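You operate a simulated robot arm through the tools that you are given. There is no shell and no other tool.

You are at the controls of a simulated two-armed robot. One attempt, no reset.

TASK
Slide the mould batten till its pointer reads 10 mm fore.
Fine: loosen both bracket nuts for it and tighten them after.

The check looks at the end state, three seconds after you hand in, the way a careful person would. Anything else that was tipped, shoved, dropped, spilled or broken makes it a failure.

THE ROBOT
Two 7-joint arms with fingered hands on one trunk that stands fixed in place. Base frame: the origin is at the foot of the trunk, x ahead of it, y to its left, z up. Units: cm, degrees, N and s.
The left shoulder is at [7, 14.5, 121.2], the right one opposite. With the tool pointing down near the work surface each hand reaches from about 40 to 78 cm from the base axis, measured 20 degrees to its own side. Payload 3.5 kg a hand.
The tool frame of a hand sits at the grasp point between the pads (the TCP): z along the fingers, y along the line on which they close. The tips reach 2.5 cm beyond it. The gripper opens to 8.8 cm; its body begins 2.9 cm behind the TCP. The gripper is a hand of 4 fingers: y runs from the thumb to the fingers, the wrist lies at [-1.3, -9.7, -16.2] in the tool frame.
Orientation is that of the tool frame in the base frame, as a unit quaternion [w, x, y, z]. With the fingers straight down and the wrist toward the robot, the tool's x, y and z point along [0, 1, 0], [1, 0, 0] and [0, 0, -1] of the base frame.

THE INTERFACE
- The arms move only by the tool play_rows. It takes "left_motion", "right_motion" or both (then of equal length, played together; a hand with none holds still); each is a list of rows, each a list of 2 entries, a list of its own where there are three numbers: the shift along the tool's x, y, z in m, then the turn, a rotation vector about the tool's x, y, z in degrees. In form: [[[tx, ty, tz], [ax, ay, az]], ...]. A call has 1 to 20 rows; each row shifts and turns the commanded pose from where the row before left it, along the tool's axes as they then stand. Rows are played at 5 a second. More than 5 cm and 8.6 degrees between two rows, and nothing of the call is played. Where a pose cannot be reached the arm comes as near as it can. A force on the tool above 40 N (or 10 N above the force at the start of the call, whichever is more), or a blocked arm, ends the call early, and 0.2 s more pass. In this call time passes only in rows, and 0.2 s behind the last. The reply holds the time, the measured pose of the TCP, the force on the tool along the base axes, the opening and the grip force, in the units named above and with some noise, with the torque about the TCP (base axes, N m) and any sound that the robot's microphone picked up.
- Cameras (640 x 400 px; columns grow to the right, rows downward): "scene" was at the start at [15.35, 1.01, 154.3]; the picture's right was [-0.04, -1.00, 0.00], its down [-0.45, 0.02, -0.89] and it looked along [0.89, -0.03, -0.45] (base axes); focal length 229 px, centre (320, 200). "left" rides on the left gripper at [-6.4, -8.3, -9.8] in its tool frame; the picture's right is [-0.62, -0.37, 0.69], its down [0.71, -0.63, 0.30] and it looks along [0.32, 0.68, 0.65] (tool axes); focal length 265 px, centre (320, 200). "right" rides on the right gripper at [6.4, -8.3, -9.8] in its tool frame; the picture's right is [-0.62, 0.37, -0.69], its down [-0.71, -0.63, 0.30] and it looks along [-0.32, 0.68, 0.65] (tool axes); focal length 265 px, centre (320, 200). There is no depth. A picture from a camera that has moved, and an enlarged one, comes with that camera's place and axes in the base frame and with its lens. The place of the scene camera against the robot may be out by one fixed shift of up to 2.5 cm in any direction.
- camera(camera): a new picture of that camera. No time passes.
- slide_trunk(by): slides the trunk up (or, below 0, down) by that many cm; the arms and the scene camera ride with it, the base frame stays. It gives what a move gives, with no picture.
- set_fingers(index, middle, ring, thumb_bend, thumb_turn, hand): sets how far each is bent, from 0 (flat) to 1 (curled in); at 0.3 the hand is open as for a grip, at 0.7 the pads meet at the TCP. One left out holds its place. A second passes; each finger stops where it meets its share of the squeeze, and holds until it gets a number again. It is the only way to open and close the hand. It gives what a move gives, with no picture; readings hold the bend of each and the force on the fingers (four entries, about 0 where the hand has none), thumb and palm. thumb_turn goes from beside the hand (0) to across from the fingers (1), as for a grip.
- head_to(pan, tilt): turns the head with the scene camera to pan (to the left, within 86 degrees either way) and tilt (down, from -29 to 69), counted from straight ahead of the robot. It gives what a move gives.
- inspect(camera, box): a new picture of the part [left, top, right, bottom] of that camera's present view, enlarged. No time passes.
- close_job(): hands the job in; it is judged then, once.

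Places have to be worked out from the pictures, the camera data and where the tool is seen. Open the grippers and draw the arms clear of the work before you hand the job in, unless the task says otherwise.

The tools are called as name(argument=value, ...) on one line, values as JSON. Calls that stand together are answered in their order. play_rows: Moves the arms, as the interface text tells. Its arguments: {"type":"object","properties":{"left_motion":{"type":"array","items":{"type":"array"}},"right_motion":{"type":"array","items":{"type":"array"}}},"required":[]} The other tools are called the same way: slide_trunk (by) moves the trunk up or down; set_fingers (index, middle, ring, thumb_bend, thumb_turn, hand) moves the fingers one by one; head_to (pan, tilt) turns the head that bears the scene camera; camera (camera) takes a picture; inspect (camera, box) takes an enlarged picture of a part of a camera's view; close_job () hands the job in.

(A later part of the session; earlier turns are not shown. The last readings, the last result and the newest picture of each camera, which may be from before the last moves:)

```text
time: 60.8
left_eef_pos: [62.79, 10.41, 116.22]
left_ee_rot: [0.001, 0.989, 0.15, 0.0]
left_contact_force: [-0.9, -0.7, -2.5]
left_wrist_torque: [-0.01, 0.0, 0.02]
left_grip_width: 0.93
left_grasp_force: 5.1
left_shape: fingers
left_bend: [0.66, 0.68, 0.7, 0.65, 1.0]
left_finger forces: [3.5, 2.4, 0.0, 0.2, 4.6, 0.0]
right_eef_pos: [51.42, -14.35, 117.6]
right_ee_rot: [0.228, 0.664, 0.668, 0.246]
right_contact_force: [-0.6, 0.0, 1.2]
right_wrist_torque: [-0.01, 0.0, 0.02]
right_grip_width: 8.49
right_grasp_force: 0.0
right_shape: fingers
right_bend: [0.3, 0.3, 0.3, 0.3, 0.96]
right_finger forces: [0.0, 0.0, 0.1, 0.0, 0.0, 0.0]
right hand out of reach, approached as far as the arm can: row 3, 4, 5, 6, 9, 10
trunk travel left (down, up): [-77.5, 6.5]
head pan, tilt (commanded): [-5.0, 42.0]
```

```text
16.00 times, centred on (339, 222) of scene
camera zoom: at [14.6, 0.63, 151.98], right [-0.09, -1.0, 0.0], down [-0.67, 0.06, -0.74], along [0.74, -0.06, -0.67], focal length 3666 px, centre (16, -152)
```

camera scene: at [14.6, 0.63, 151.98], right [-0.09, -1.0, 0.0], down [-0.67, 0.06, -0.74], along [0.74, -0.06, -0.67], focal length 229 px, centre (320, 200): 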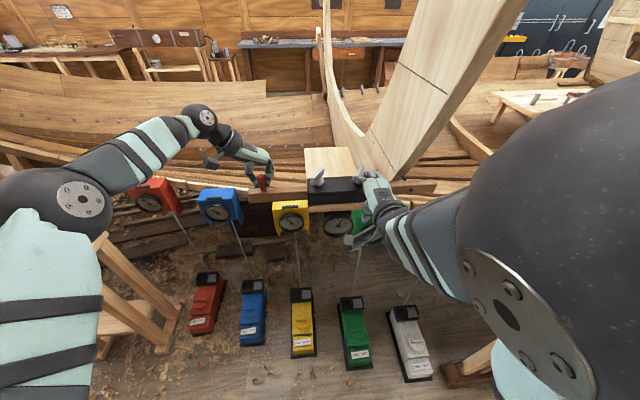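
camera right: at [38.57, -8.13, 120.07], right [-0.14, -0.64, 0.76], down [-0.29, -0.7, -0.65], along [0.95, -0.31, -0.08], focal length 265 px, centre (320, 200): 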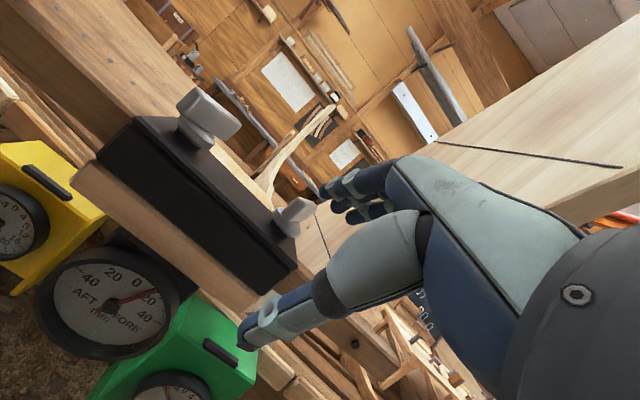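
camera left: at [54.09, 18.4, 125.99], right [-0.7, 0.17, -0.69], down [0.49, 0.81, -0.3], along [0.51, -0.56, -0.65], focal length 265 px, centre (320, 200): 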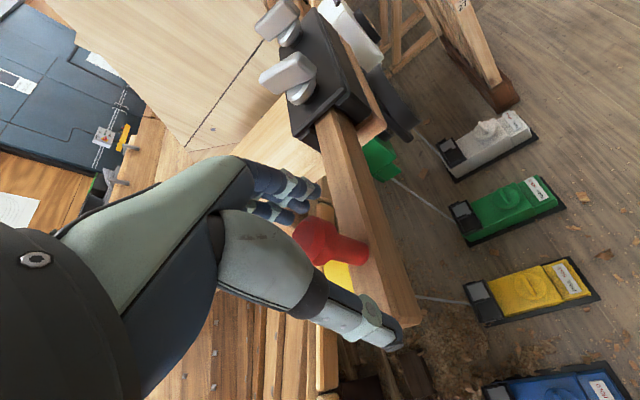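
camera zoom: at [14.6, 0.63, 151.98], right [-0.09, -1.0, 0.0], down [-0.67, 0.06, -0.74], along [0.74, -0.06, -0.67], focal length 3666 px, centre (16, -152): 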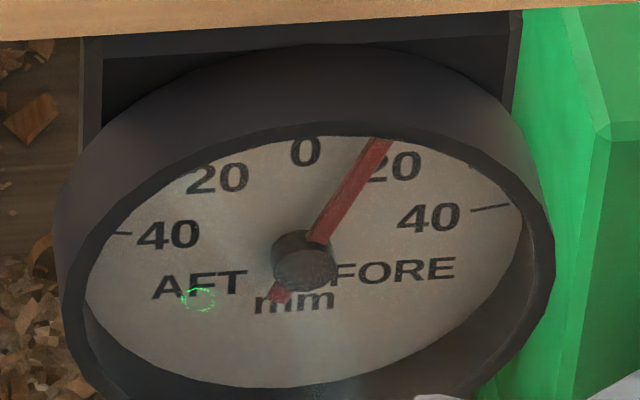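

From this view the pointer looks slightly past 10 (about 10.3–11). I'll take sharper tiles from the right camera to measure its angle against the printed labels.

inspect(camera="right", box=[90, 268, 170, 318])

inspect(camera="right", box=[70, 262, 134, 302])

inspect(camera="right", box=[110, 290, 174, 330])

```text
8.00 times, centred on (130, 293) of right
camera zoom: at [38.57, -8.13, 120.07], right [-0.14, -0.64, 0.76], down [-0.29, -0.7, -0.65], along [0.95, -0.31, -0.08], focal length 2123 px, centre (1840, -544)
```

zoom: 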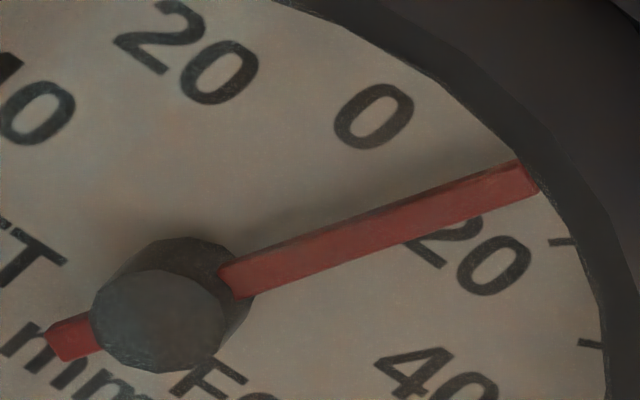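

```text
10.00 times, centred on (102, 282) of right
camera zoom: at [38.57, -8.13, 120.07], right [-0.14, -0.64, 0.76], down [-0.29, -0.7, -0.65], along [0.95, -0.31, -0.08], focal length 2654 px, centre (2500, -620)
```

zoom: 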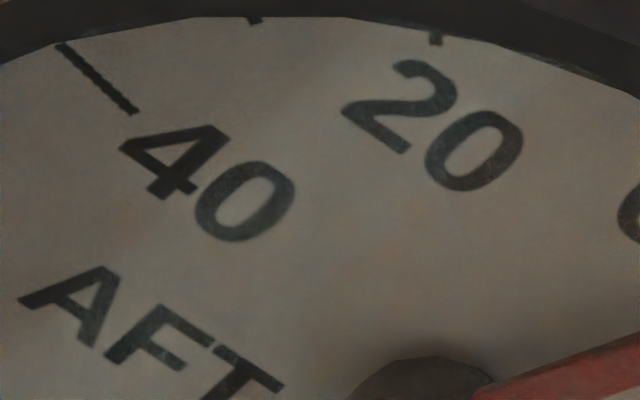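

```text
10.00 times, centred on (142, 310) of right
camera zoom: at [38.57, -8.13, 120.07], right [-0.14, -0.64, 0.76], down [-0.29, -0.7, -0.65], along [0.95, -0.31, -0.08], focal length 2654 px, centre (2100, -900)
```

zoom: 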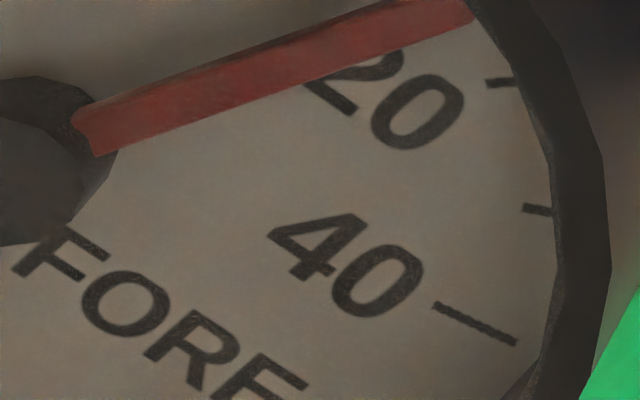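

Careful measurement against the ticks gives ~22.2° → about 11 mm, i.e. ~1 mm too far. I'll nudge the knob back (+y) in 1 mm commands, watching the dial with the right camera.

play_rows(left_motion=[[[0.0003, -0.001, 0], [0, 0, 0]], [[0.0002, -0.0005, 0], [0, 0, 0]]])

inspect(camera="right", box=[90, 268, 170, 318])

```text
time: 61.4
left_eef_pos: [62.86, 10.37, 116.17]
left_ee_rot: [-0.001, 0.989, 0.15, -0.001]
left_contact_force: [-0.1, -2.7, -2.1]
left_wrist_torque: [-0.07, -0.02, -0.04]
left_grip_width: 0.9
left_grasp_force: 5.9
left_shape: fingers
left_bend: [0.66, 0.67, 0.7, 0.65, 1.0]
left_finger forces: [4.2, 2.8, 0.1, 0.0, 4.0, 0.0]
right_eef_pos: [51.39, -14.32, 117.48]
right_ee_rot: [0.226, 0.664, 0.669, 0.245]
right_contact_force: [0.8, -0.3, 0.0]
right_wrist_torque: [-0.02, 0.03, 0.02]
right_grip_width: 8.45
right_grasp_force: 0.0
right_shape: fingers
right_bend: [0.3, 0.3, 0.3, 0.3, 0.96]
right_finger forces: [0.0, 0.0, 0.0, 0.1, 0.1, 0.0]
trunk travel left (down, up): [-77.5, 6.5]
head pan, tilt (commanded): [-5.0, 42.0]
```

```text
8.00 times, centred on (130, 293) of right
camera zoom: at [38.55, -8.17, 120.02], right [-0.14, -0.64, 0.76], down [-0.29, -0.7, -0.65], along [0.95, -0.31, -0.08], focal length 2123 px, centre (1840, -544)
```

zoom: 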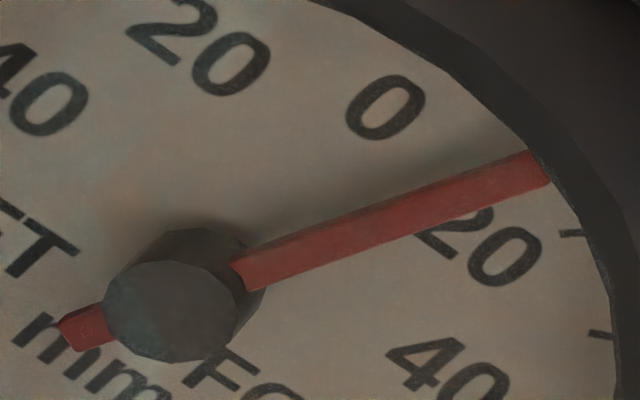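

The force is now -2.7 N but the pointer hasn't moved yet. One more millimetre.

play_rows(left_motion=[[[0.0003, -0.001, 0], [0, 0, 0]]])

inspect(camera="right", box=[90, 268, 170, 318])

```text
time: 61.8
left_eef_pos: [62.62, 10.49, 116.21]
left_ee_rot: [-0.001, 0.989, 0.15, -0.001]
left_contact_force: [-0.3, -2.9, -1.9]
left_wrist_torque: [-0.11, 0.01, 0.0]
left_grip_width: 0.86
left_grasp_force: 5.7
left_shape: fingers
left_bend: [0.65, 0.67, 0.7, 0.66, 1.0]
left_finger forces: [4.4, 2.7, 0.0, 0.1, 3.9, 0.0]
right_eef_pos: [51.43, -14.42, 117.57]
right_ee_rot: [0.227, 0.664, 0.668, 0.246]
right_contact_force: [-0.4, -0.4, 0.5]
right_wrist_torque: [0.0, -0.02, -0.02]
right_grip_width: 8.48
right_grasp_force: 0.1
right_shape: fingers
right_bend: [0.3, 0.3, 0.3, 0.3, 0.96]
right_finger forces: [0.0, 0.0, 0.0, 0.0, 0.0, 0.0]
trunk travel left (down, up): [-77.5, 6.5]
head pan, tilt (commanded): [-5.0, 42.0]
```

```text
8.00 times, centred on (130, 293) of right
camera zoom: at [38.54, -8.23, 120.0], right [-0.14, -0.64, 0.76], down [-0.29, -0.7, -0.65], along [0.95, -0.31, -0.09], focal length 2123 px, centre (1840, -544)
```

zoom: 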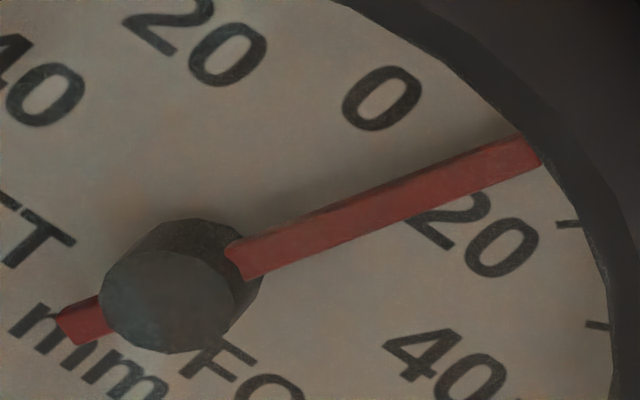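

The pointer has come back about 0.55 mm (now ~10.5). Another 0.5 mm.

play_rows(left_motion=[[[0.00015, -0.0005, 0], [0, 0, 0]], [[0, 0, 0], [0, 0, 0]]])

inspect(camera="right", box=[90, 268, 170, 318])

inspect(camera="right", box=[60, 255, 180, 335])

inspect(camera="scene", box=[323, 212, 355, 232])

```text
time: 62.4
left_eef_pos: [62.68, 10.56, 116.23]
left_ee_rot: [0.0, 0.989, 0.151, 0.0]
left_contact_force: [-0.4, -3.1, -0.5]
left_wrist_torque: [-0.07, -0.01, -0.04]
left_grip_width: 0.86
left_grasp_force: 5.2
left_shape: fingers
left_bend: [0.65, 0.67, 0.7, 0.66, 1.0]
left_finger forces: [4.4, 3.2, 0.0, 0.0, 3.9, 0.0]
right_eef_pos: [51.47, -14.43, 117.3]
right_ee_rot: [0.226, 0.665, 0.668, 0.245]
right_contact_force: [-0.2, 0.0, 0.0]
right_wrist_torque: [0.0, 0.02, 0.02]
right_grip_width: 8.46
right_grasp_force: 0.1
right_shape: fingers
right_bend: [0.3, 0.3, 0.3, 0.3, 0.96]
right_finger forces: [0.1, 0.0, 0.0, 0.0, 0.1, 0.0]
trunk travel left (down, up): [-77.5, 6.5]
head pan, tilt (commanded): [-5.0, 42.0]
```

```text
8.00 times, centred on (130, 293) of right
camera zoom: at [38.57, -8.27, 119.96], right [-0.14, -0.64, 0.76], down [-0.29, -0.7, -0.65], along [0.95, -0.31, -0.09], focal length 2123 px, centre (1840, -544)
```

zoom: 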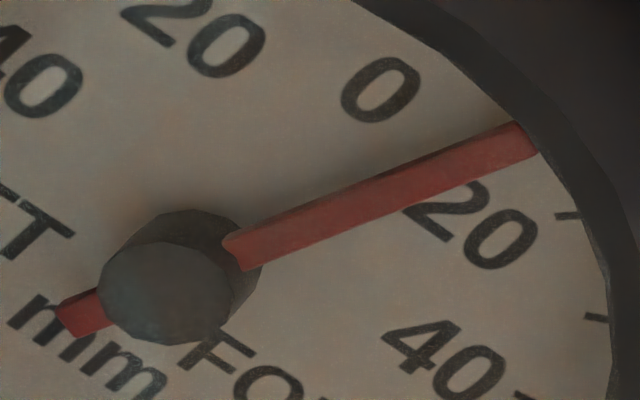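

```text
5.00 times, centred on (120, 295) of right
camera zoom: at [38.57, -8.27, 119.96], right [-0.14, -0.64, 0.76], down [-0.29, -0.7, -0.65], along [0.95, -0.31, -0.09], focal length 1327 px, centre (1320, -275)
```

zoom: 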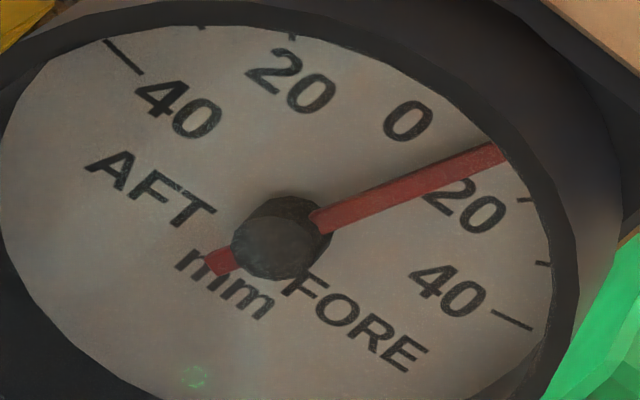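

```text
16.00 times, centred on (339, 222) of scene
camera zoom: at [14.55, 0.51, 151.98], right [-0.09, -1.0, 0.0], down [-0.67, 0.06, -0.74], along [0.74, -0.06, -0.67], focal length 3666 px, centre (16, -152)
```

zoom: 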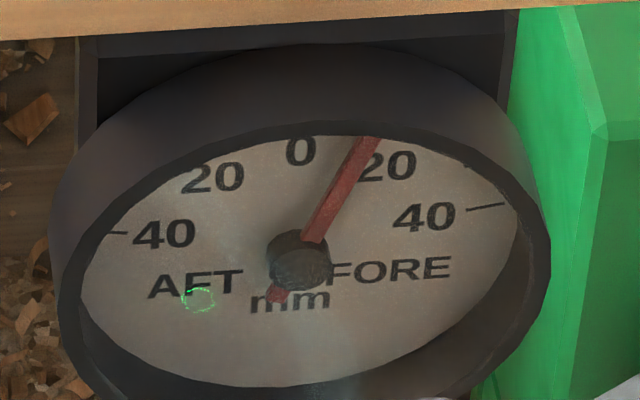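

The pointer now measures ~20.2° → 10.0 mm in the right view (9.7 in the scene view). I'll relax the left hand's push (1.3 mm of command within the friction deadband) so it holds the batten without load.

play_rows(left_motion=[[[-0.0002, 0.0006, 0], [0, 0, 0]], [[-0.0002, 0.0006, 0], [0, 0, 0]], [[0, 0, 0], [0, 0, 0]]])

inspect(camera="right", box=[90, 268, 170, 318])

```text
time: 63.2
left_eef_pos: [62.81, 10.66, 116.17]
left_ee_rot: [0.0, 0.988, 0.151, -0.001]
left_contact_force: [0.3, 0.4, -0.5]
left_wrist_torque: [-0.03, -0.02, 0.0]
left_grip_width: 0.89
left_grasp_force: 6.0
left_shape: fingers
left_bend: [0.66, 0.67, 0.7, 0.66, 1.0]
left_finger forces: [3.3, 2.5, 0.0, 0.0, 5.0, 0.1]
right_eef_pos: [51.48, -14.34, 117.36]
right_ee_rot: [0.226, 0.665, 0.668, 0.244]
right_contact_force: [0.4, 0.5, 0.1]
right_wrist_torque: [-0.03, 0.01, -0.03]
right_grip_width: 8.47
right_grasp_force: 0.0
right_shape: fingers
right_bend: [0.3, 0.3, 0.3, 0.3, 0.96]
right_finger forces: [0.0, 0.0, 0.1, 0.0, 0.0, 0.1]
trunk travel left (down, up): [-77.5, 6.5]
head pan, tilt (commanded): [-5.0, 42.0]
```

```text
8.00 times, centred on (130, 293) of right
camera zoom: at [38.57, -8.18, 119.94], right [-0.14, -0.64, 0.76], down [-0.29, -0.7, -0.65], along [0.95, -0.31, -0.09], focal length 2123 px, centre (1840, -544)
```

zoom: 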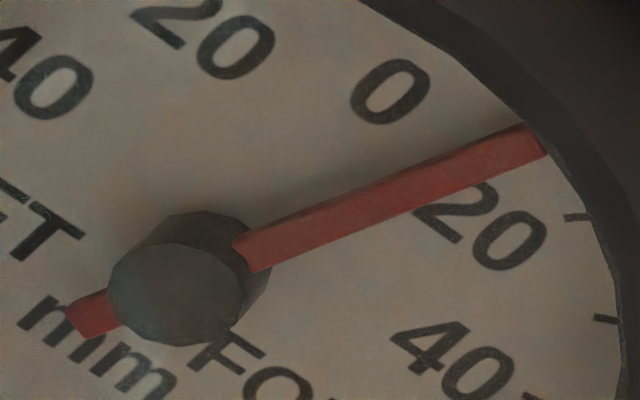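

The dial holds at ~10.0 mm with almost no load. Next, the right hand will lift out, level itself, and go above the right nut at yaw -40° (clear of the plank), to tighten that nut while the left hand holds the batten.

play_rows(right_motion=[[[0, 0.016, -0.0193], [0, 0, 0]], [[0, 0.016, -0.0193], [0, 0, 0]], [[0, 0.016, -0.0193], [0, 0, 0]], [[0, 0.016, -0.0193], [0, 0, 0]], [[0, 0, 0], [7.8, 0, 0]], [[0, 0, 0], [7.8, 0, 0]], [[0, 0, 0], [7.8, 0, 0]], [[0, 0, 0], [7.8, 0, 0]], [[0, 0, 0], [7.6, -1.4, 0]]])

camera(camera="right")

inspect(camera="scene", box=[323, 212, 355, 232])

```text
time: 65.2
left_eef_pos: [62.76, 10.51, 116.14]
left_ee_rot: [0.0, 0.989, 0.151, 0.0]
left_contact_force: [0.2, -1.3, -0.7]
left_wrist_torque: [-0.03, -0.04, 0.0]
left_grip_width: 0.85
left_grasp_force: 5.1
left_shape: fingers
left_bend: [0.66, 0.68, 0.7, 0.66, 1.0]
left_finger forces: [3.8, 2.9, 0.0, 0.1, 4.4, 0.0]
right_eef_pos: [51.46, -14.12, 127.35]
right_ee_rot: [0.009, 0.701, 0.713, -0.009]
right_contact_force: [0.5, 0.2, -0.7]
right_wrist_torque: [-0.01, 0.04, 0.0]
right_grip_width: 8.48
right_grasp_force: 0.1
right_shape: fingers
right_bend: [0.3, 0.3, 0.3, 0.3, 0.96]
right_finger forces: [0.0, 0.0, 0.0, 0.0, 0.0, 0.0]
trunk travel left (down, up): [-77.5, 6.5]
head pan, tilt (commanded): [-5.0, 42.0]
```

```text
taken
camera right: at [42.93, -7.57, 136.93], right [0.38, -0.59, 0.71], down [-0.62, -0.73, -0.28], along [0.69, -0.33, -0.64], focal length 265 px, centre (320, 200)
```

right: 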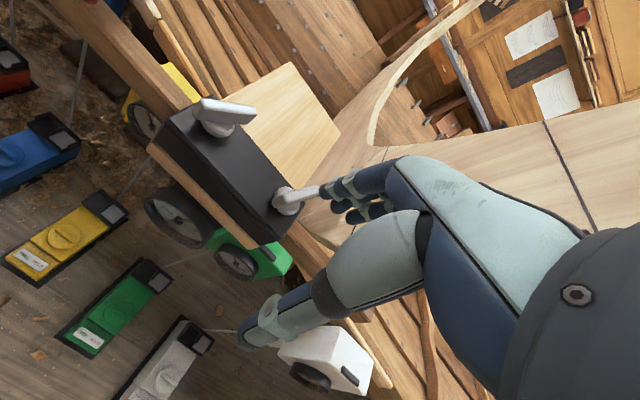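

```text
16.00 times, centred on (339, 222) of scene
camera zoom: at [14.59, 0.68, 151.98], right [-0.09, -1.0, 0.0], down [-0.67, 0.06, -0.74], along [0.74, -0.07, -0.67], focal length 3666 px, centre (16, -152)
```

zoom: 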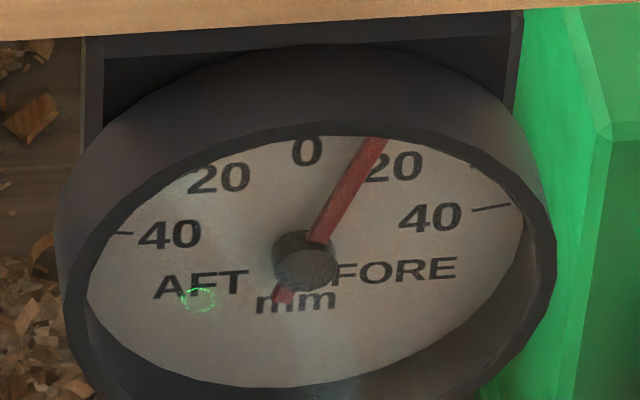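

Dial unchanged at ~10. Now yawing the right hand to -40° and moving above the right nut.

play_rows(right_motion=[[[0, 0, 0], [0, 1.45, -8]], [[0, 0, 0], [0, 0, -8]], [[0, 0, 0], [0, 0, -8]], [[0, 0, 0], [0, 0, -8]], [[0, 0, 0], [0, 0, -8]], [[-0.0166, 0.0153, 0], [0, 0, 0]], [[-0.0166, 0.0153, 0], [0, 0, 0]], [[-0.0166, 0.0153, 0], [0, 0, 0]], [[-0.0166, 0.0153, 0], [0, 0, 0]], [[-0.0166, 0.0153, 0], [0, 0, 0]]])

camera(camera="right")

camera(camera="scene")

```text
time: 67.4
left_eef_pos: [62.91, 10.49, 116.18]
left_ee_rot: [0.001, 0.989, 0.15, 0.001]
left_contact_force: [-1.2, -0.1, -1.1]
left_wrist_torque: [-0.06, -0.03, -0.01]
left_grip_width: 0.89
left_grasp_force: 5.1
left_shape: fingers
left_bend: [0.66, 0.68, 0.7, 0.66, 0.99]
left_finger forces: [3.6, 2.7, 0.0, 0.0, 4.9, 0.0]
right_eef_pos: [62.79, -15.47, 127.28]
right_ee_rot: [0.0, 0.416, 0.91, 0.0]
right_contact_force: [-0.1, -0.3, 1.1]
right_wrist_torque: [0.0, 0.0, 0.01]
right_grip_width: 8.47
right_grasp_force: 0.0
right_shape: fingers
right_bend: [0.3, 0.3, 0.3, 0.3, 0.96]
right_finger forces: [0.1, 0.0, 0.0, 0.0, 0.0, 0.1]
trunk travel left (down, up): [-77.5, 6.5]
head pan, tilt (commanded): [-5.0, 42.0]
```

```text
taken
camera right: at [52.12, -16.06, 137.01], right [0.68, -0.23, 0.69], down [-0.01, -0.95, -0.3], along [0.73, 0.2, -0.65], focal length 265 px, centre (320, 200)
```

right: 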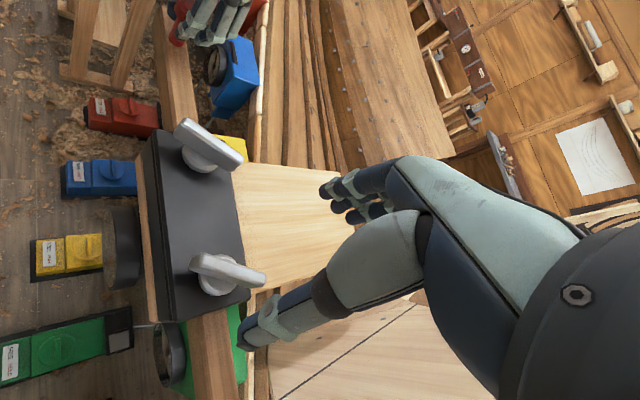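

```text
taken
camera scene: at [14.62, 0.61, 151.98], right [-0.09, -1.0, 0.0], down [-0.67, 0.06, -0.74], along [0.74, -0.06, -0.67], focal length 229 px, centre (320, 200)
```

scene: 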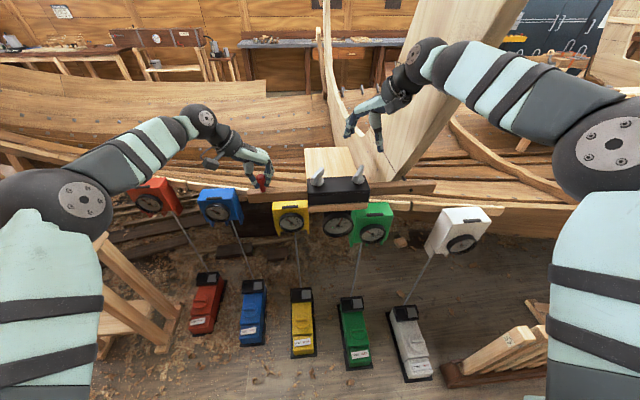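

Zooming on both bars to get their present angles.

inspect(camera="right", box=[160, 225, 290, 315])

inspect(camera="right", box=[150, 105, 260, 185])

```text
4.44 times, centred on (225, 270) of right
camera zoom: at [52.12, -16.06, 137.01], right [0.68, -0.23, 0.69], down [-0.01, -0.95, -0.3], along [0.73, 0.2, -0.65], focal length 1180 px, centre (742, -111)
```

zoom: 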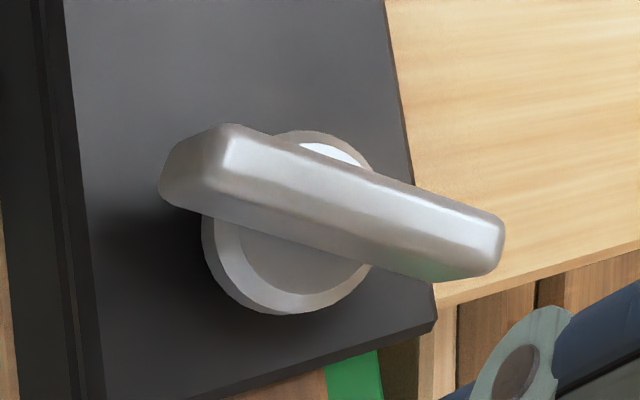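

```text
5.00 times, centred on (205, 145) of right
camera zoom: at [52.12, -16.06, 137.01], right [0.68, -0.23, 0.69], down [-0.01, -0.95, -0.3], along [0.73, 0.2, -0.65], focal length 1327 px, centre (895, 475)
```

zoom: 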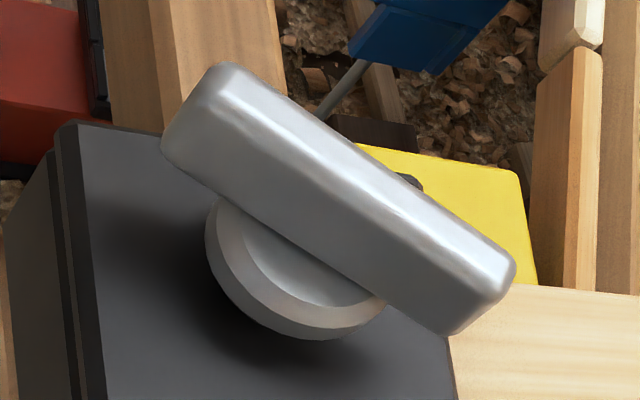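

Both bars are at about -60°. To reach that yaw without the wrist touching the plank, I'll first tilt the right hand 20° about its closing axis (wrist toward the robot), then yaw further by -18°, still at height.

play_rows(right_motion=[[[0, 0, 0], [0, -7, 0]], [[0, 0, 0], [0, -7, 0]], [[0, 0, 0], [0, -6, 0]], [[0, 0, 0], [-2.05, 0, -5.64]], [[0, 0, 0], [-2.05, 0, -5.64]], [[0, 0, 0], [-2.05, 0, -5.64]]])

camera(camera="right")

camera(camera="scene")

```text
time: 68.8
left_eef_pos: [62.73, 10.45, 116.19]
left_ee_rot: [0.0, 0.989, 0.15, 0.0]
left_contact_force: [0.1, -0.9, -0.3]
left_wrist_torque: [-0.02, -0.04, -0.05]
left_grip_width: 0.86
left_grasp_force: 5.5
left_shape: fingers
left_bend: [0.66, 0.68, 0.7, 0.66, 1.0]
left_finger forces: [3.4, 2.9, 0.0, 0.0, 5.0, 0.1]
right_eef_pos: [62.71, -15.51, 127.27]
right_ee_rot: [0.168, 0.264, 0.948, -0.047]
right_contact_force: [0.3, 0.1, 0.2]
right_wrist_torque: [0.02, -0.02, 0.01]
right_grip_width: 8.45
right_grasp_force: 0.1
right_shape: fingers
right_bend: [0.3, 0.3, 0.3, 0.3, 0.96]
right_finger forces: [0.0, 0.1, 0.1, 0.0, 0.0, 0.1]
trunk travel left (down, up): [-77.5, 6.5]
head pan, tilt (commanded): [-5.0, 42.0]
```

```text
taken
camera right: at [50.25, -17.79, 134.27], right [0.49, 0.14, 0.86], down [0.34, -0.94, -0.04], along [0.81, 0.31, -0.5], focal length 265 px, centre (320, 200)
```

right: 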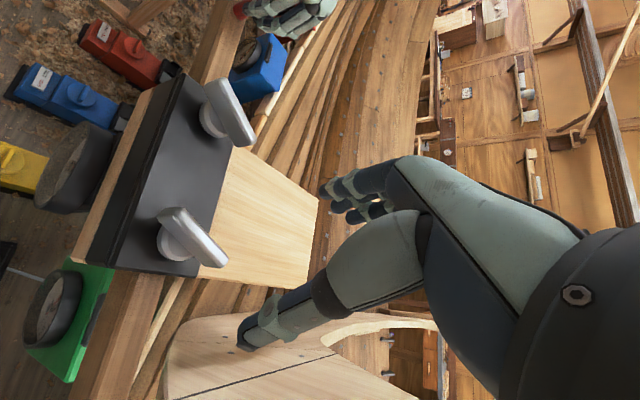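

```text
taken
camera scene: at [14.58, 0.55, 151.98], right [-0.09, -1.0, 0.0], down [-0.67, 0.06, -0.74], along [0.74, -0.06, -0.67], focal length 229 px, centre (320, 200)
```

scene: 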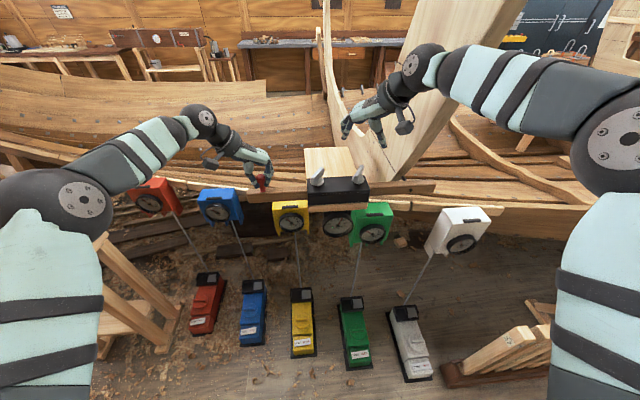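

No contact; yaw is -59° and the wrist is clear of the plank. Descending around the right nut's bar.

play_rows(right_motion=[[[0.0054, 0, 0.0147], [0, 0, 0]], [[0.0054, 0, 0.0147], [0, 0, 0]], [[0.0054, 0, 0.0147], [0, 0, 0]], [[0.0054, 0, 0.0147], [0, 0, 0]], [[0.0054, 0, 0.0147], [0, 0, 0]], [[0.005, 0, 0.0137], [0, 0, 0]]])

camera(camera="right")

inspect(camera="scene", box=[300, 130, 430, 240])

```text
time: 70.2
left_eef_pos: [62.7, 10.51, 116.17]
left_ee_rot: [0.0, 0.989, 0.151, -0.001]
left_contact_force: [0.3, -0.6, -1.4]
left_wrist_torque: [-0.05, -0.03, 0.01]
left_grip_width: 0.88
left_grasp_force: 5.6
left_shape: fingers
left_bend: [0.66, 0.68, 0.7, 0.66, 1.0]
left_finger forces: [3.5, 2.8, 0.0, 0.0, 4.7, 0.0]
right_eef_pos: [62.53, -15.39, 117.9]
right_ee_rot: [0.167, 0.262, 0.949, -0.046]
right_contact_force: [-0.1, -0.1, 0.3]
right_wrist_torque: [0.03, -0.01, -0.01]
right_grip_width: 8.48
right_grasp_force: 0.0
right_shape: fingers
right_bend: [0.3, 0.3, 0.3, 0.3, 0.96]
right_finger forces: [0.0, 0.1, 0.0, 0.0, 0.0, 0.0]
trunk travel left (down, up): [-77.5, 6.5]
head pan, tilt (commanded): [-5.0, 42.0]
```

```text
taken
camera right: at [50.16, -17.68, 125.02], right [0.49, 0.14, 0.86], down [0.34, -0.94, -0.04], along [0.81, 0.31, -0.5], focal length 265 px, centre (320, 200)
```

right: 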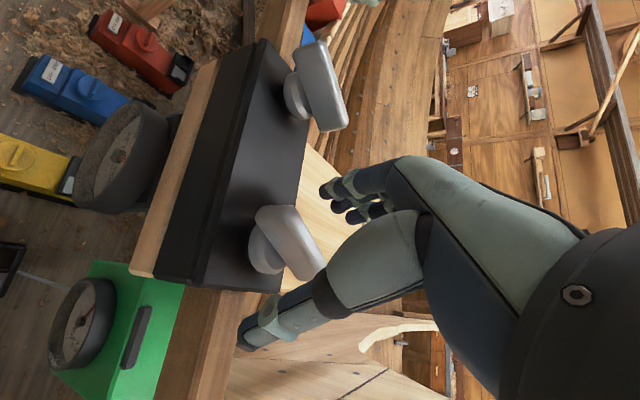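

```text
3.64 times, centred on (365, 185) of scene
camera zoom: at [14.57, 0.6, 151.98], right [-0.09, -1.0, 0.0], down [-0.67, 0.06, -0.74], along [0.74, -0.06, -0.67], focal length 833 px, centre (156, 254)
```

zoom: 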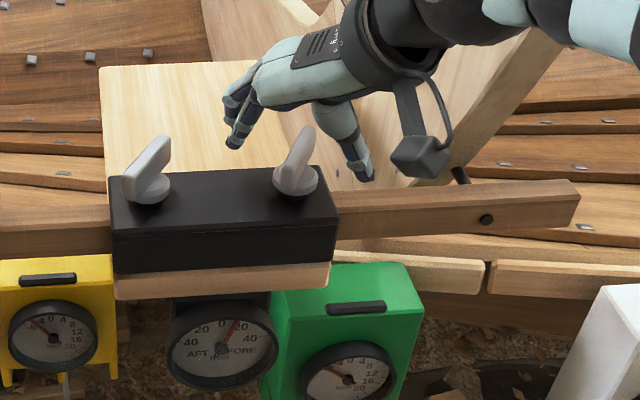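

The bar is between thumb and fingers; I'll zoom in to check the alignment before closing.

inspect(camera="right", box=[220, 160, 400, 360])

```text
2.00 times, centred on (310, 260) of right
camera zoom: at [50.16, -17.68, 125.02], right [0.49, 0.14, 0.86], down [0.34, -0.94, -0.04], along [0.81, 0.31, -0.5], focal length 531 px, centre (340, 80)
```

zoom: 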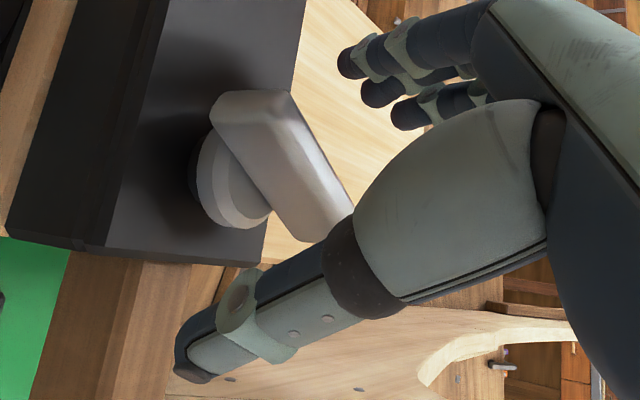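

Aligned within ~5 mm. Closing the right hand on the right nut.

set_fingers(hand="right", index=0.7, middle=0.7, ring=0.7, thumb_bend=0.7, thumb_turn=0.98)

inspect(camera="right", box=[220, 160, 400, 360])

inspect(camera="scene", box=[300, 130, 430, 240])

```text
time: 71.2
left_eef_pos: [62.82, 10.31, 116.21]
left_ee_rot: [0.0, 0.989, 0.151, -0.001]
left_contact_force: [-1.4, -2.2, -0.4]
left_wrist_torque: [-0.06, 0.0, 0.02]
left_grip_width: 0.9
left_grasp_force: 5.8
left_shape: fingers
left_bend: [0.66, 0.68, 0.7, 0.66, 1.0]
left_finger forces: [4.3, 2.4, 0.0, 0.0, 4.6, 0.0]
right_eef_pos: [62.63, -15.36, 117.98]
right_ee_rot: [0.167, 0.263, 0.949, -0.048]
right_contact_force: [2.7, 2.1, -0.7]
right_wrist_torque: [0.01, -0.01, 0.06]
right_grip_width: 0.65
right_grasp_force: 3.9
right_shape: fingers
right_bend: [0.67, 0.67, 0.67, 0.66, 1.0]
right_finger forces: [2.5, 1.9, 1.3, 0.0, 3.0, 0.0]
trunk travel left (down, up): [-77.5, 6.5]
head pan, tilt (commanded): [-5.0, 42.0]
```

```text
2.00 times, centred on (310, 260) of right
camera zoom: at [50.19, -17.64, 125.02], right [0.49, 0.14, 0.86], down [0.34, -0.94, -0.04], along [0.8, 0.31, -0.5], focal length 531 px, centre (340, 80)
```

zoom: 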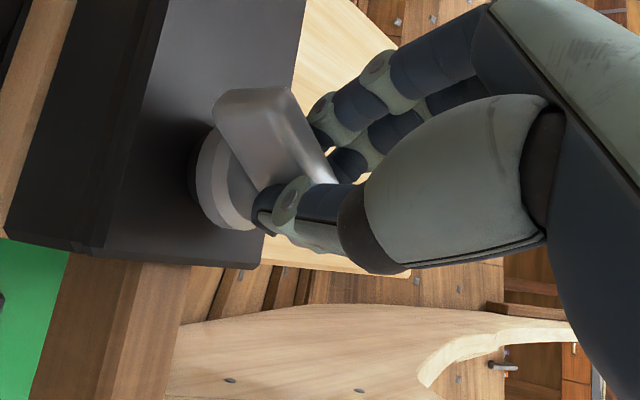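

```text
3.64 times, centred on (365, 185) of scene
camera zoom: at [14.6, 0.63, 151.97], right [-0.09, -1.0, 0.0], down [-0.67, 0.06, -0.74], along [0.74, -0.06, -0.67], focal length 833 px, centre (156, 254)
```

zoom: 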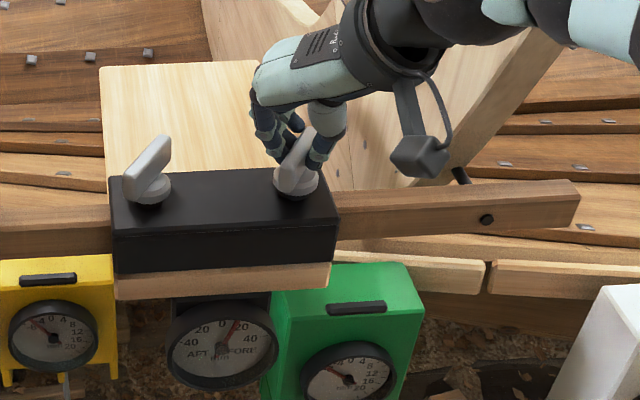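

Gripped. Turning clockwise 35° (tightening), rotating about the vertical axis.

play_rows(right_motion=[[[0, 0, 0], [1.71, 0, 4.7]], [[0, 0, 0], [1.71, 0, 4.7]], [[0, 0, 0], [1.71, 0, 4.7]], [[0, 0, 0], [1.71, 0, 4.7]], [[0, 0, 0], [1.71, 0, 4.7]], [[0, 0, 0], [1.71, 0, 4.7]], [[0, 0, 0], [1.71, 0, 4.7]]])

inspect(camera="right", box=[160, 140, 420, 370])

inspect(camera="scene", box=[300, 130, 430, 240])

```text
time: 72.8
left_eef_pos: [62.84, 10.47, 116.33]
left_ee_rot: [0.0, 0.989, 0.151, -0.001]
left_contact_force: [-2.1, -2.3, 1.2]
left_wrist_torque: [-0.05, 0.0, -0.03]
left_grip_width: 0.87
left_grasp_force: 5.1
left_shape: fingers
left_bend: [0.66, 0.68, 0.7, 0.66, 0.99]
left_finger forces: [4.2, 2.2, 0.0, 0.0, 4.8, 0.1]
right_eef_pos: [62.64, -15.31, 117.95]
right_ee_rot: [0.145, 0.537, 0.825, -0.095]
right_contact_force: [5.2, 2.9, -0.1]
right_wrist_torque: [0.08, -0.06, 0.07]
right_grip_width: 0.68
right_grasp_force: 5.0
right_shape: fingers
right_bend: [0.65, 0.67, 0.68, 0.67, 1.0]
right_finger forces: [3.8, 2.9, 1.5, 0.1, 2.1, 0.0]
trunk travel left (down, up): [-77.5, 6.5]
head pan, tilt (commanded): [-5.0, 42.0]
```

```text
1.74 times, centred on (290, 255) of right
camera zoom: at [51.18, -10.13, 125.01], right [0.48, -0.17, 0.86], down [-0.26, -0.96, -0.04], along [0.84, -0.21, -0.5], focal length 462 px, centre (372, 104)
```

zoom: 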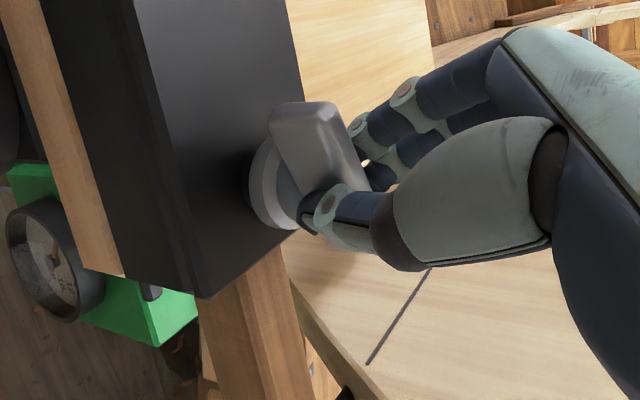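

```text
3.64 times, centred on (365, 185) of scene
camera zoom: at [14.64, 0.66, 151.97], right [-0.09, -1.0, 0.0], down [-0.67, 0.06, -0.74], along [0.74, -0.07, -0.67], focal length 833 px, centre (156, 254)
```

zoom: 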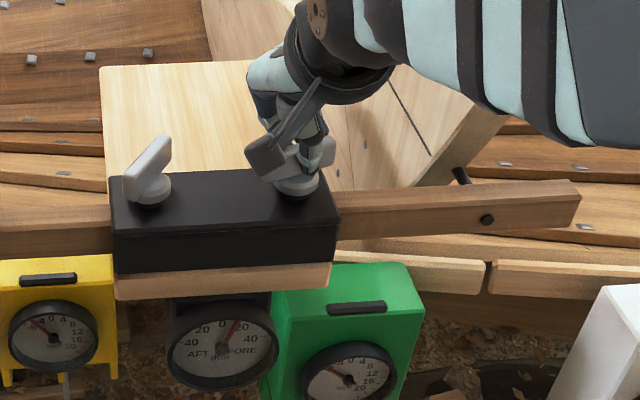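

The bar follows (now ~-25°). I'll level the hand again (now clear of the plank) and keep turning clockwise 35°.

play_rows(right_motion=[[[0, 0, 0], [0, 5, 0]], [[0, 0, 0], [0, 5, 0]], [[0, 0, 0], [0, 5, 0]], [[0, 0, 0], [0, 5, 0]], [[0, 0, 0], [0, 0, 5]], [[0, 0, 0], [0, 0, 5]], [[0, 0, 0], [0, 0, 5]], [[0, 0, 0], [0, 0, 5]], [[0, 0, 0], [0, 0, 5]], [[0, 0, 0], [0, 0, 5]], [[0, 0, 0], [0, 0, 5]]])

inspect(camera="right", box=[160, 140, 420, 370])

inspect(camera="scene", box=[300, 130, 430, 240])

```text
time: 75.2
left_eef_pos: [62.84, 10.21, 116.28]
left_ee_rot: [-0.001, 0.989, 0.15, -0.001]
left_contact_force: [-3.4, 1.2, 0.0]
left_wrist_torque: [-0.04, 0.03, -0.02]
left_grip_width: 0.93
left_grasp_force: 5.4
left_shape: fingers
left_bend: [0.67, 0.68, 0.7, 0.65, 0.99]
left_finger forces: [3.2, 1.7, 0.1, 0.1, 5.9, 0.1]
right_eef_pos: [62.7, -15.51, 117.81]
right_ee_rot: [0.0, 0.773, 0.635, 0.0]
right_contact_force: [10.9, -5.8, 5.1]
right_wrist_torque: [-0.21, -0.25, 0.12]
right_grip_width: 0.71
right_grasp_force: 7.0
right_shape: fingers
right_bend: [0.64, 0.66, 0.67, 0.68, 1.0]
right_finger forces: [4.9, 4.7, 3.5, 0.1, 1.3, 0.0]
trunk travel left (down, up): [-77.5, 6.5]
head pan, tilt (commanded): [-5.0, 42.0]
```

```text
1.74 times, centred on (290, 255) of right
camera zoom: at [55.69, -7.61, 127.72], right [0.24, -0.68, 0.69], down [-0.76, -0.58, -0.3], along [0.61, -0.45, -0.65], focal length 462 px, centre (372, 104)
```

zoom: 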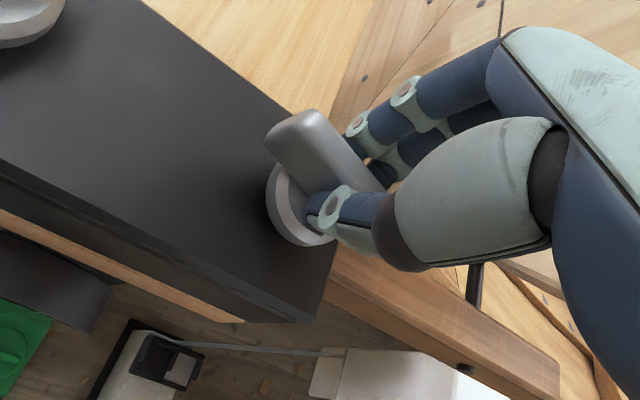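

```text
3.64 times, centred on (365, 185) of scene
camera zoom: at [14.69, 0.5, 151.97], right [-0.09, -1.0, 0.0], down [-0.67, 0.06, -0.74], along [0.74, -0.06, -0.67], focal length 833 px, centre (156, 254)
```

zoom: 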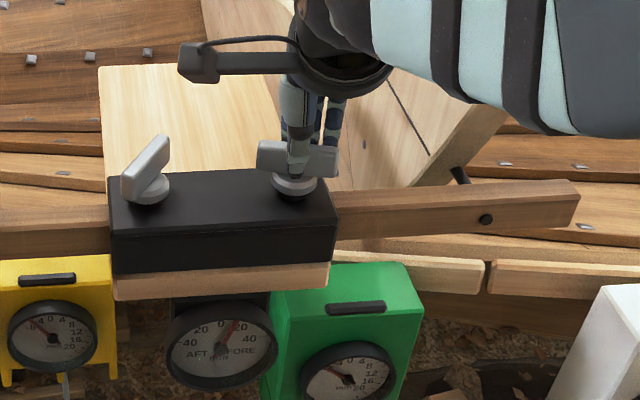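

Bar is at about +8° and follows. Continuing 30° clockwise toward the original +41°.

play_rows(right_motion=[[[0, 0, 0], [0, 0, 5]], [[0, 0, 0], [0, 0, 5]], [[0, 0, 0], [0, 0, 5]], [[0, 0, 0], [0, 0, 5]], [[0, 0, 0], [0, 0, 5]], [[0, 0, 0], [0, 0, 5]]])

inspect(camera="right", box=[160, 140, 420, 370])

inspect(camera="scene", box=[300, 130, 430, 240])

```text
time: 76.6
left_eef_pos: [62.84, 10.37, 116.15]
left_ee_rot: [-0.001, 0.989, 0.15, -0.001]
left_contact_force: [-3.5, 1.3, 1.7]
left_wrist_torque: [-0.04, 0.04, 0.01]
left_grip_width: 0.9
left_grasp_force: 5.2
left_shape: fingers
left_bend: [0.67, 0.68, 0.7, 0.65, 0.99]
left_finger forces: [3.3, 1.6, 0.0, 0.0, 5.9, 0.0]
right_eef_pos: [62.75, -15.44, 117.77]
right_ee_rot: [0.0, 0.91, 0.414, 0.0]
right_contact_force: [12.7, -5.7, 6.3]
right_wrist_torque: [-0.2, -0.23, 0.23]
right_grip_width: 0.66
right_grasp_force: 7.5
right_shape: fingers
right_bend: [0.65, 0.65, 0.65, 0.68, 1.0]
right_finger forces: [3.5, 5.5, 5.5, 0.0, 1.7, 0.1]
trunk travel left (down, up): [-77.5, 6.5]
head pan, tilt (commanded): [-5.0, 42.0]
```

```text
1.74 times, centred on (290, 255) of right
camera zoom: at [60.6, -5.18, 127.72], right [-0.13, -0.71, 0.69], down [-0.94, -0.12, -0.31], along [0.3, -0.69, -0.65], focal length 462 px, centre (372, 104)
```

zoom: 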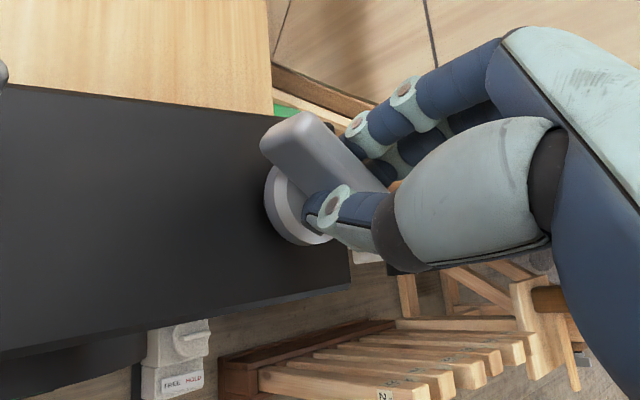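

```text
3.64 times, centred on (365, 185) of scene
camera zoom: at [14.71, 0.5, 151.97], right [-0.09, -1.0, 0.0], down [-0.67, 0.06, -0.74], along [0.74, -0.06, -0.67], focal length 833 px, centre (156, 254)
```

zoom: 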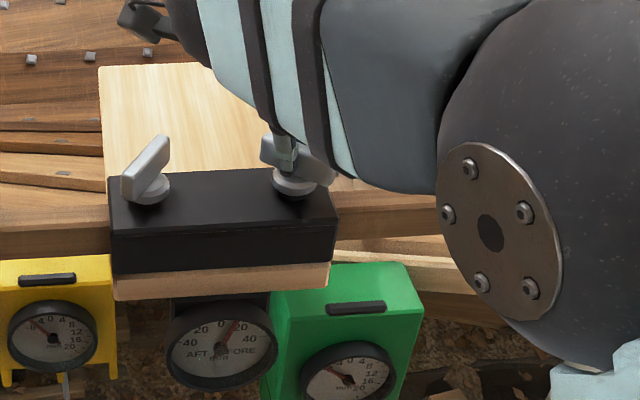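

The torque has risen to 0.23 N·m — it's tightening. I'll push about 12° more to bring the bar fully to/past its original angle.

play_rows(right_motion=[[[0, 0, 0], [0, 0, 4]], [[0, 0, 0], [0, 0, 4]], [[0, 0, 0], [0, 0, 4]]])

inspect(camera="right", box=[160, 140, 420, 370])

inspect(camera="scene", box=[323, 212, 355, 232])

```text
time: 77.4
left_eef_pos: [62.94, 10.43, 116.11]
left_ee_rot: [0.0, 0.989, 0.15, -0.001]
left_contact_force: [-5.6, -1.1, 2.3]
left_wrist_torque: [-0.08, 0.05, -0.02]
left_grip_width: 0.89
left_grasp_force: 5.4
left_shape: fingers
left_bend: [0.66, 0.68, 0.7, 0.66, 0.99]
left_finger forces: [4.5, 1.4, 0.1, 0.0, 5.3, 0.0]
right_eef_pos: [62.85, -15.65, 118.02]
right_ee_rot: [-0.003, 0.949, 0.316, 0.002]
right_contact_force: [16.3, -1.1, 5.1]
right_wrist_torque: [-0.14, -0.28, 0.34]
right_grip_width: 0.61
right_grasp_force: 10.0
right_shape: fingers
right_bend: [0.67, 0.65, 0.62, 0.66, 1.0]
right_finger forces: [2.0, 5.8, 9.1, 0.0, 3.1, 0.0]
trunk travel left (down, up): [-77.5, 6.5]
head pan, tilt (commanded): [-5.0, 42.0]
```

```text
1.74 times, centred on (290, 255) of right
camera zoom: at [62.95, -5.17, 127.83], right [-0.28, -0.67, 0.69], down [-0.95, 0.08, -0.31], along [0.15, -0.74, -0.66], focal length 462 px, centre (372, 104)
```

zoom: 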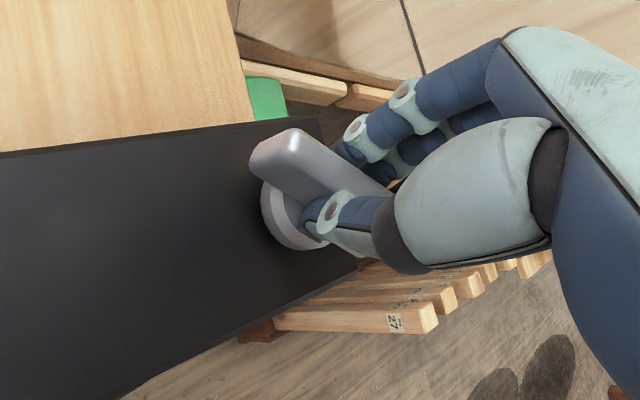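

```text
16.00 times, centred on (339, 222) of scene
camera zoom: at [14.79, 0.6, 151.96], right [-0.09, -1.0, 0.0], down [-0.67, 0.06, -0.74], along [0.74, -0.06, -0.67], focal length 3666 px, centre (16, -152)
```

zoom: 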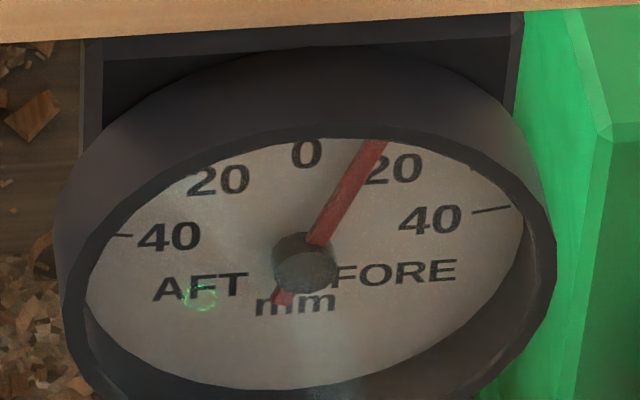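

Torque 0.34 N·m and the ring finger is carrying 9 N: the bar resists near its original angle. The dial is unchanged. One more small push to see if it still moves.

play_rows(right_motion=[[[0, 0, 0], [0, 0, 4]], [[0, 0, 0], [0, 0, 3]]])

inspect(camera="right", box=[160, 140, 420, 370])

```text
time: 78.0
left_eef_pos: [62.85, 10.56, 116.1]
left_ee_rot: [0.0, 0.988, 0.151, 0.0]
left_contact_force: [-1.2, -0.8, 0.5]
left_wrist_torque: [-0.03, -0.03, 0.02]
left_grip_width: 0.89
left_grasp_force: 5.4
left_shape: fingers
left_bend: [0.66, 0.68, 0.7, 0.66, 0.99]
left_finger forces: [3.9, 2.6, 0.0, 0.0, 4.8, 0.0]
right_eef_pos: [62.64, -16.45, 118.02]
right_ee_rot: [-0.011, 0.969, 0.248, 0.002]
right_contact_force: [5.0, 2.3, 2.1]
right_wrist_torque: [0.04, -0.11, 0.15]
right_grip_width: 0.74
right_grasp_force: 7.2
right_shape: fingers
right_bend: [0.69, 0.66, 0.65, 0.64, 0.99]
right_finger forces: [0.5, 5.1, 2.8, 0.0, 5.3, 0.0]
trunk travel left (down, up): [-77.5, 6.5]
head pan, tilt (commanded): [-5.0, 42.0]
```

```text
1.74 times, centred on (290, 255) of right
camera zoom: at [64.25, -6.23, 128.0], right [-0.36, -0.64, 0.68], down [-0.93, 0.22, -0.3], along [0.04, -0.74, -0.67], focal length 462 px, centre (372, 104)
```

zoom: 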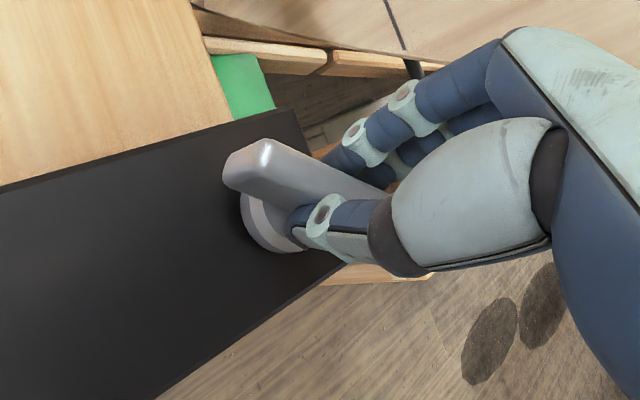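

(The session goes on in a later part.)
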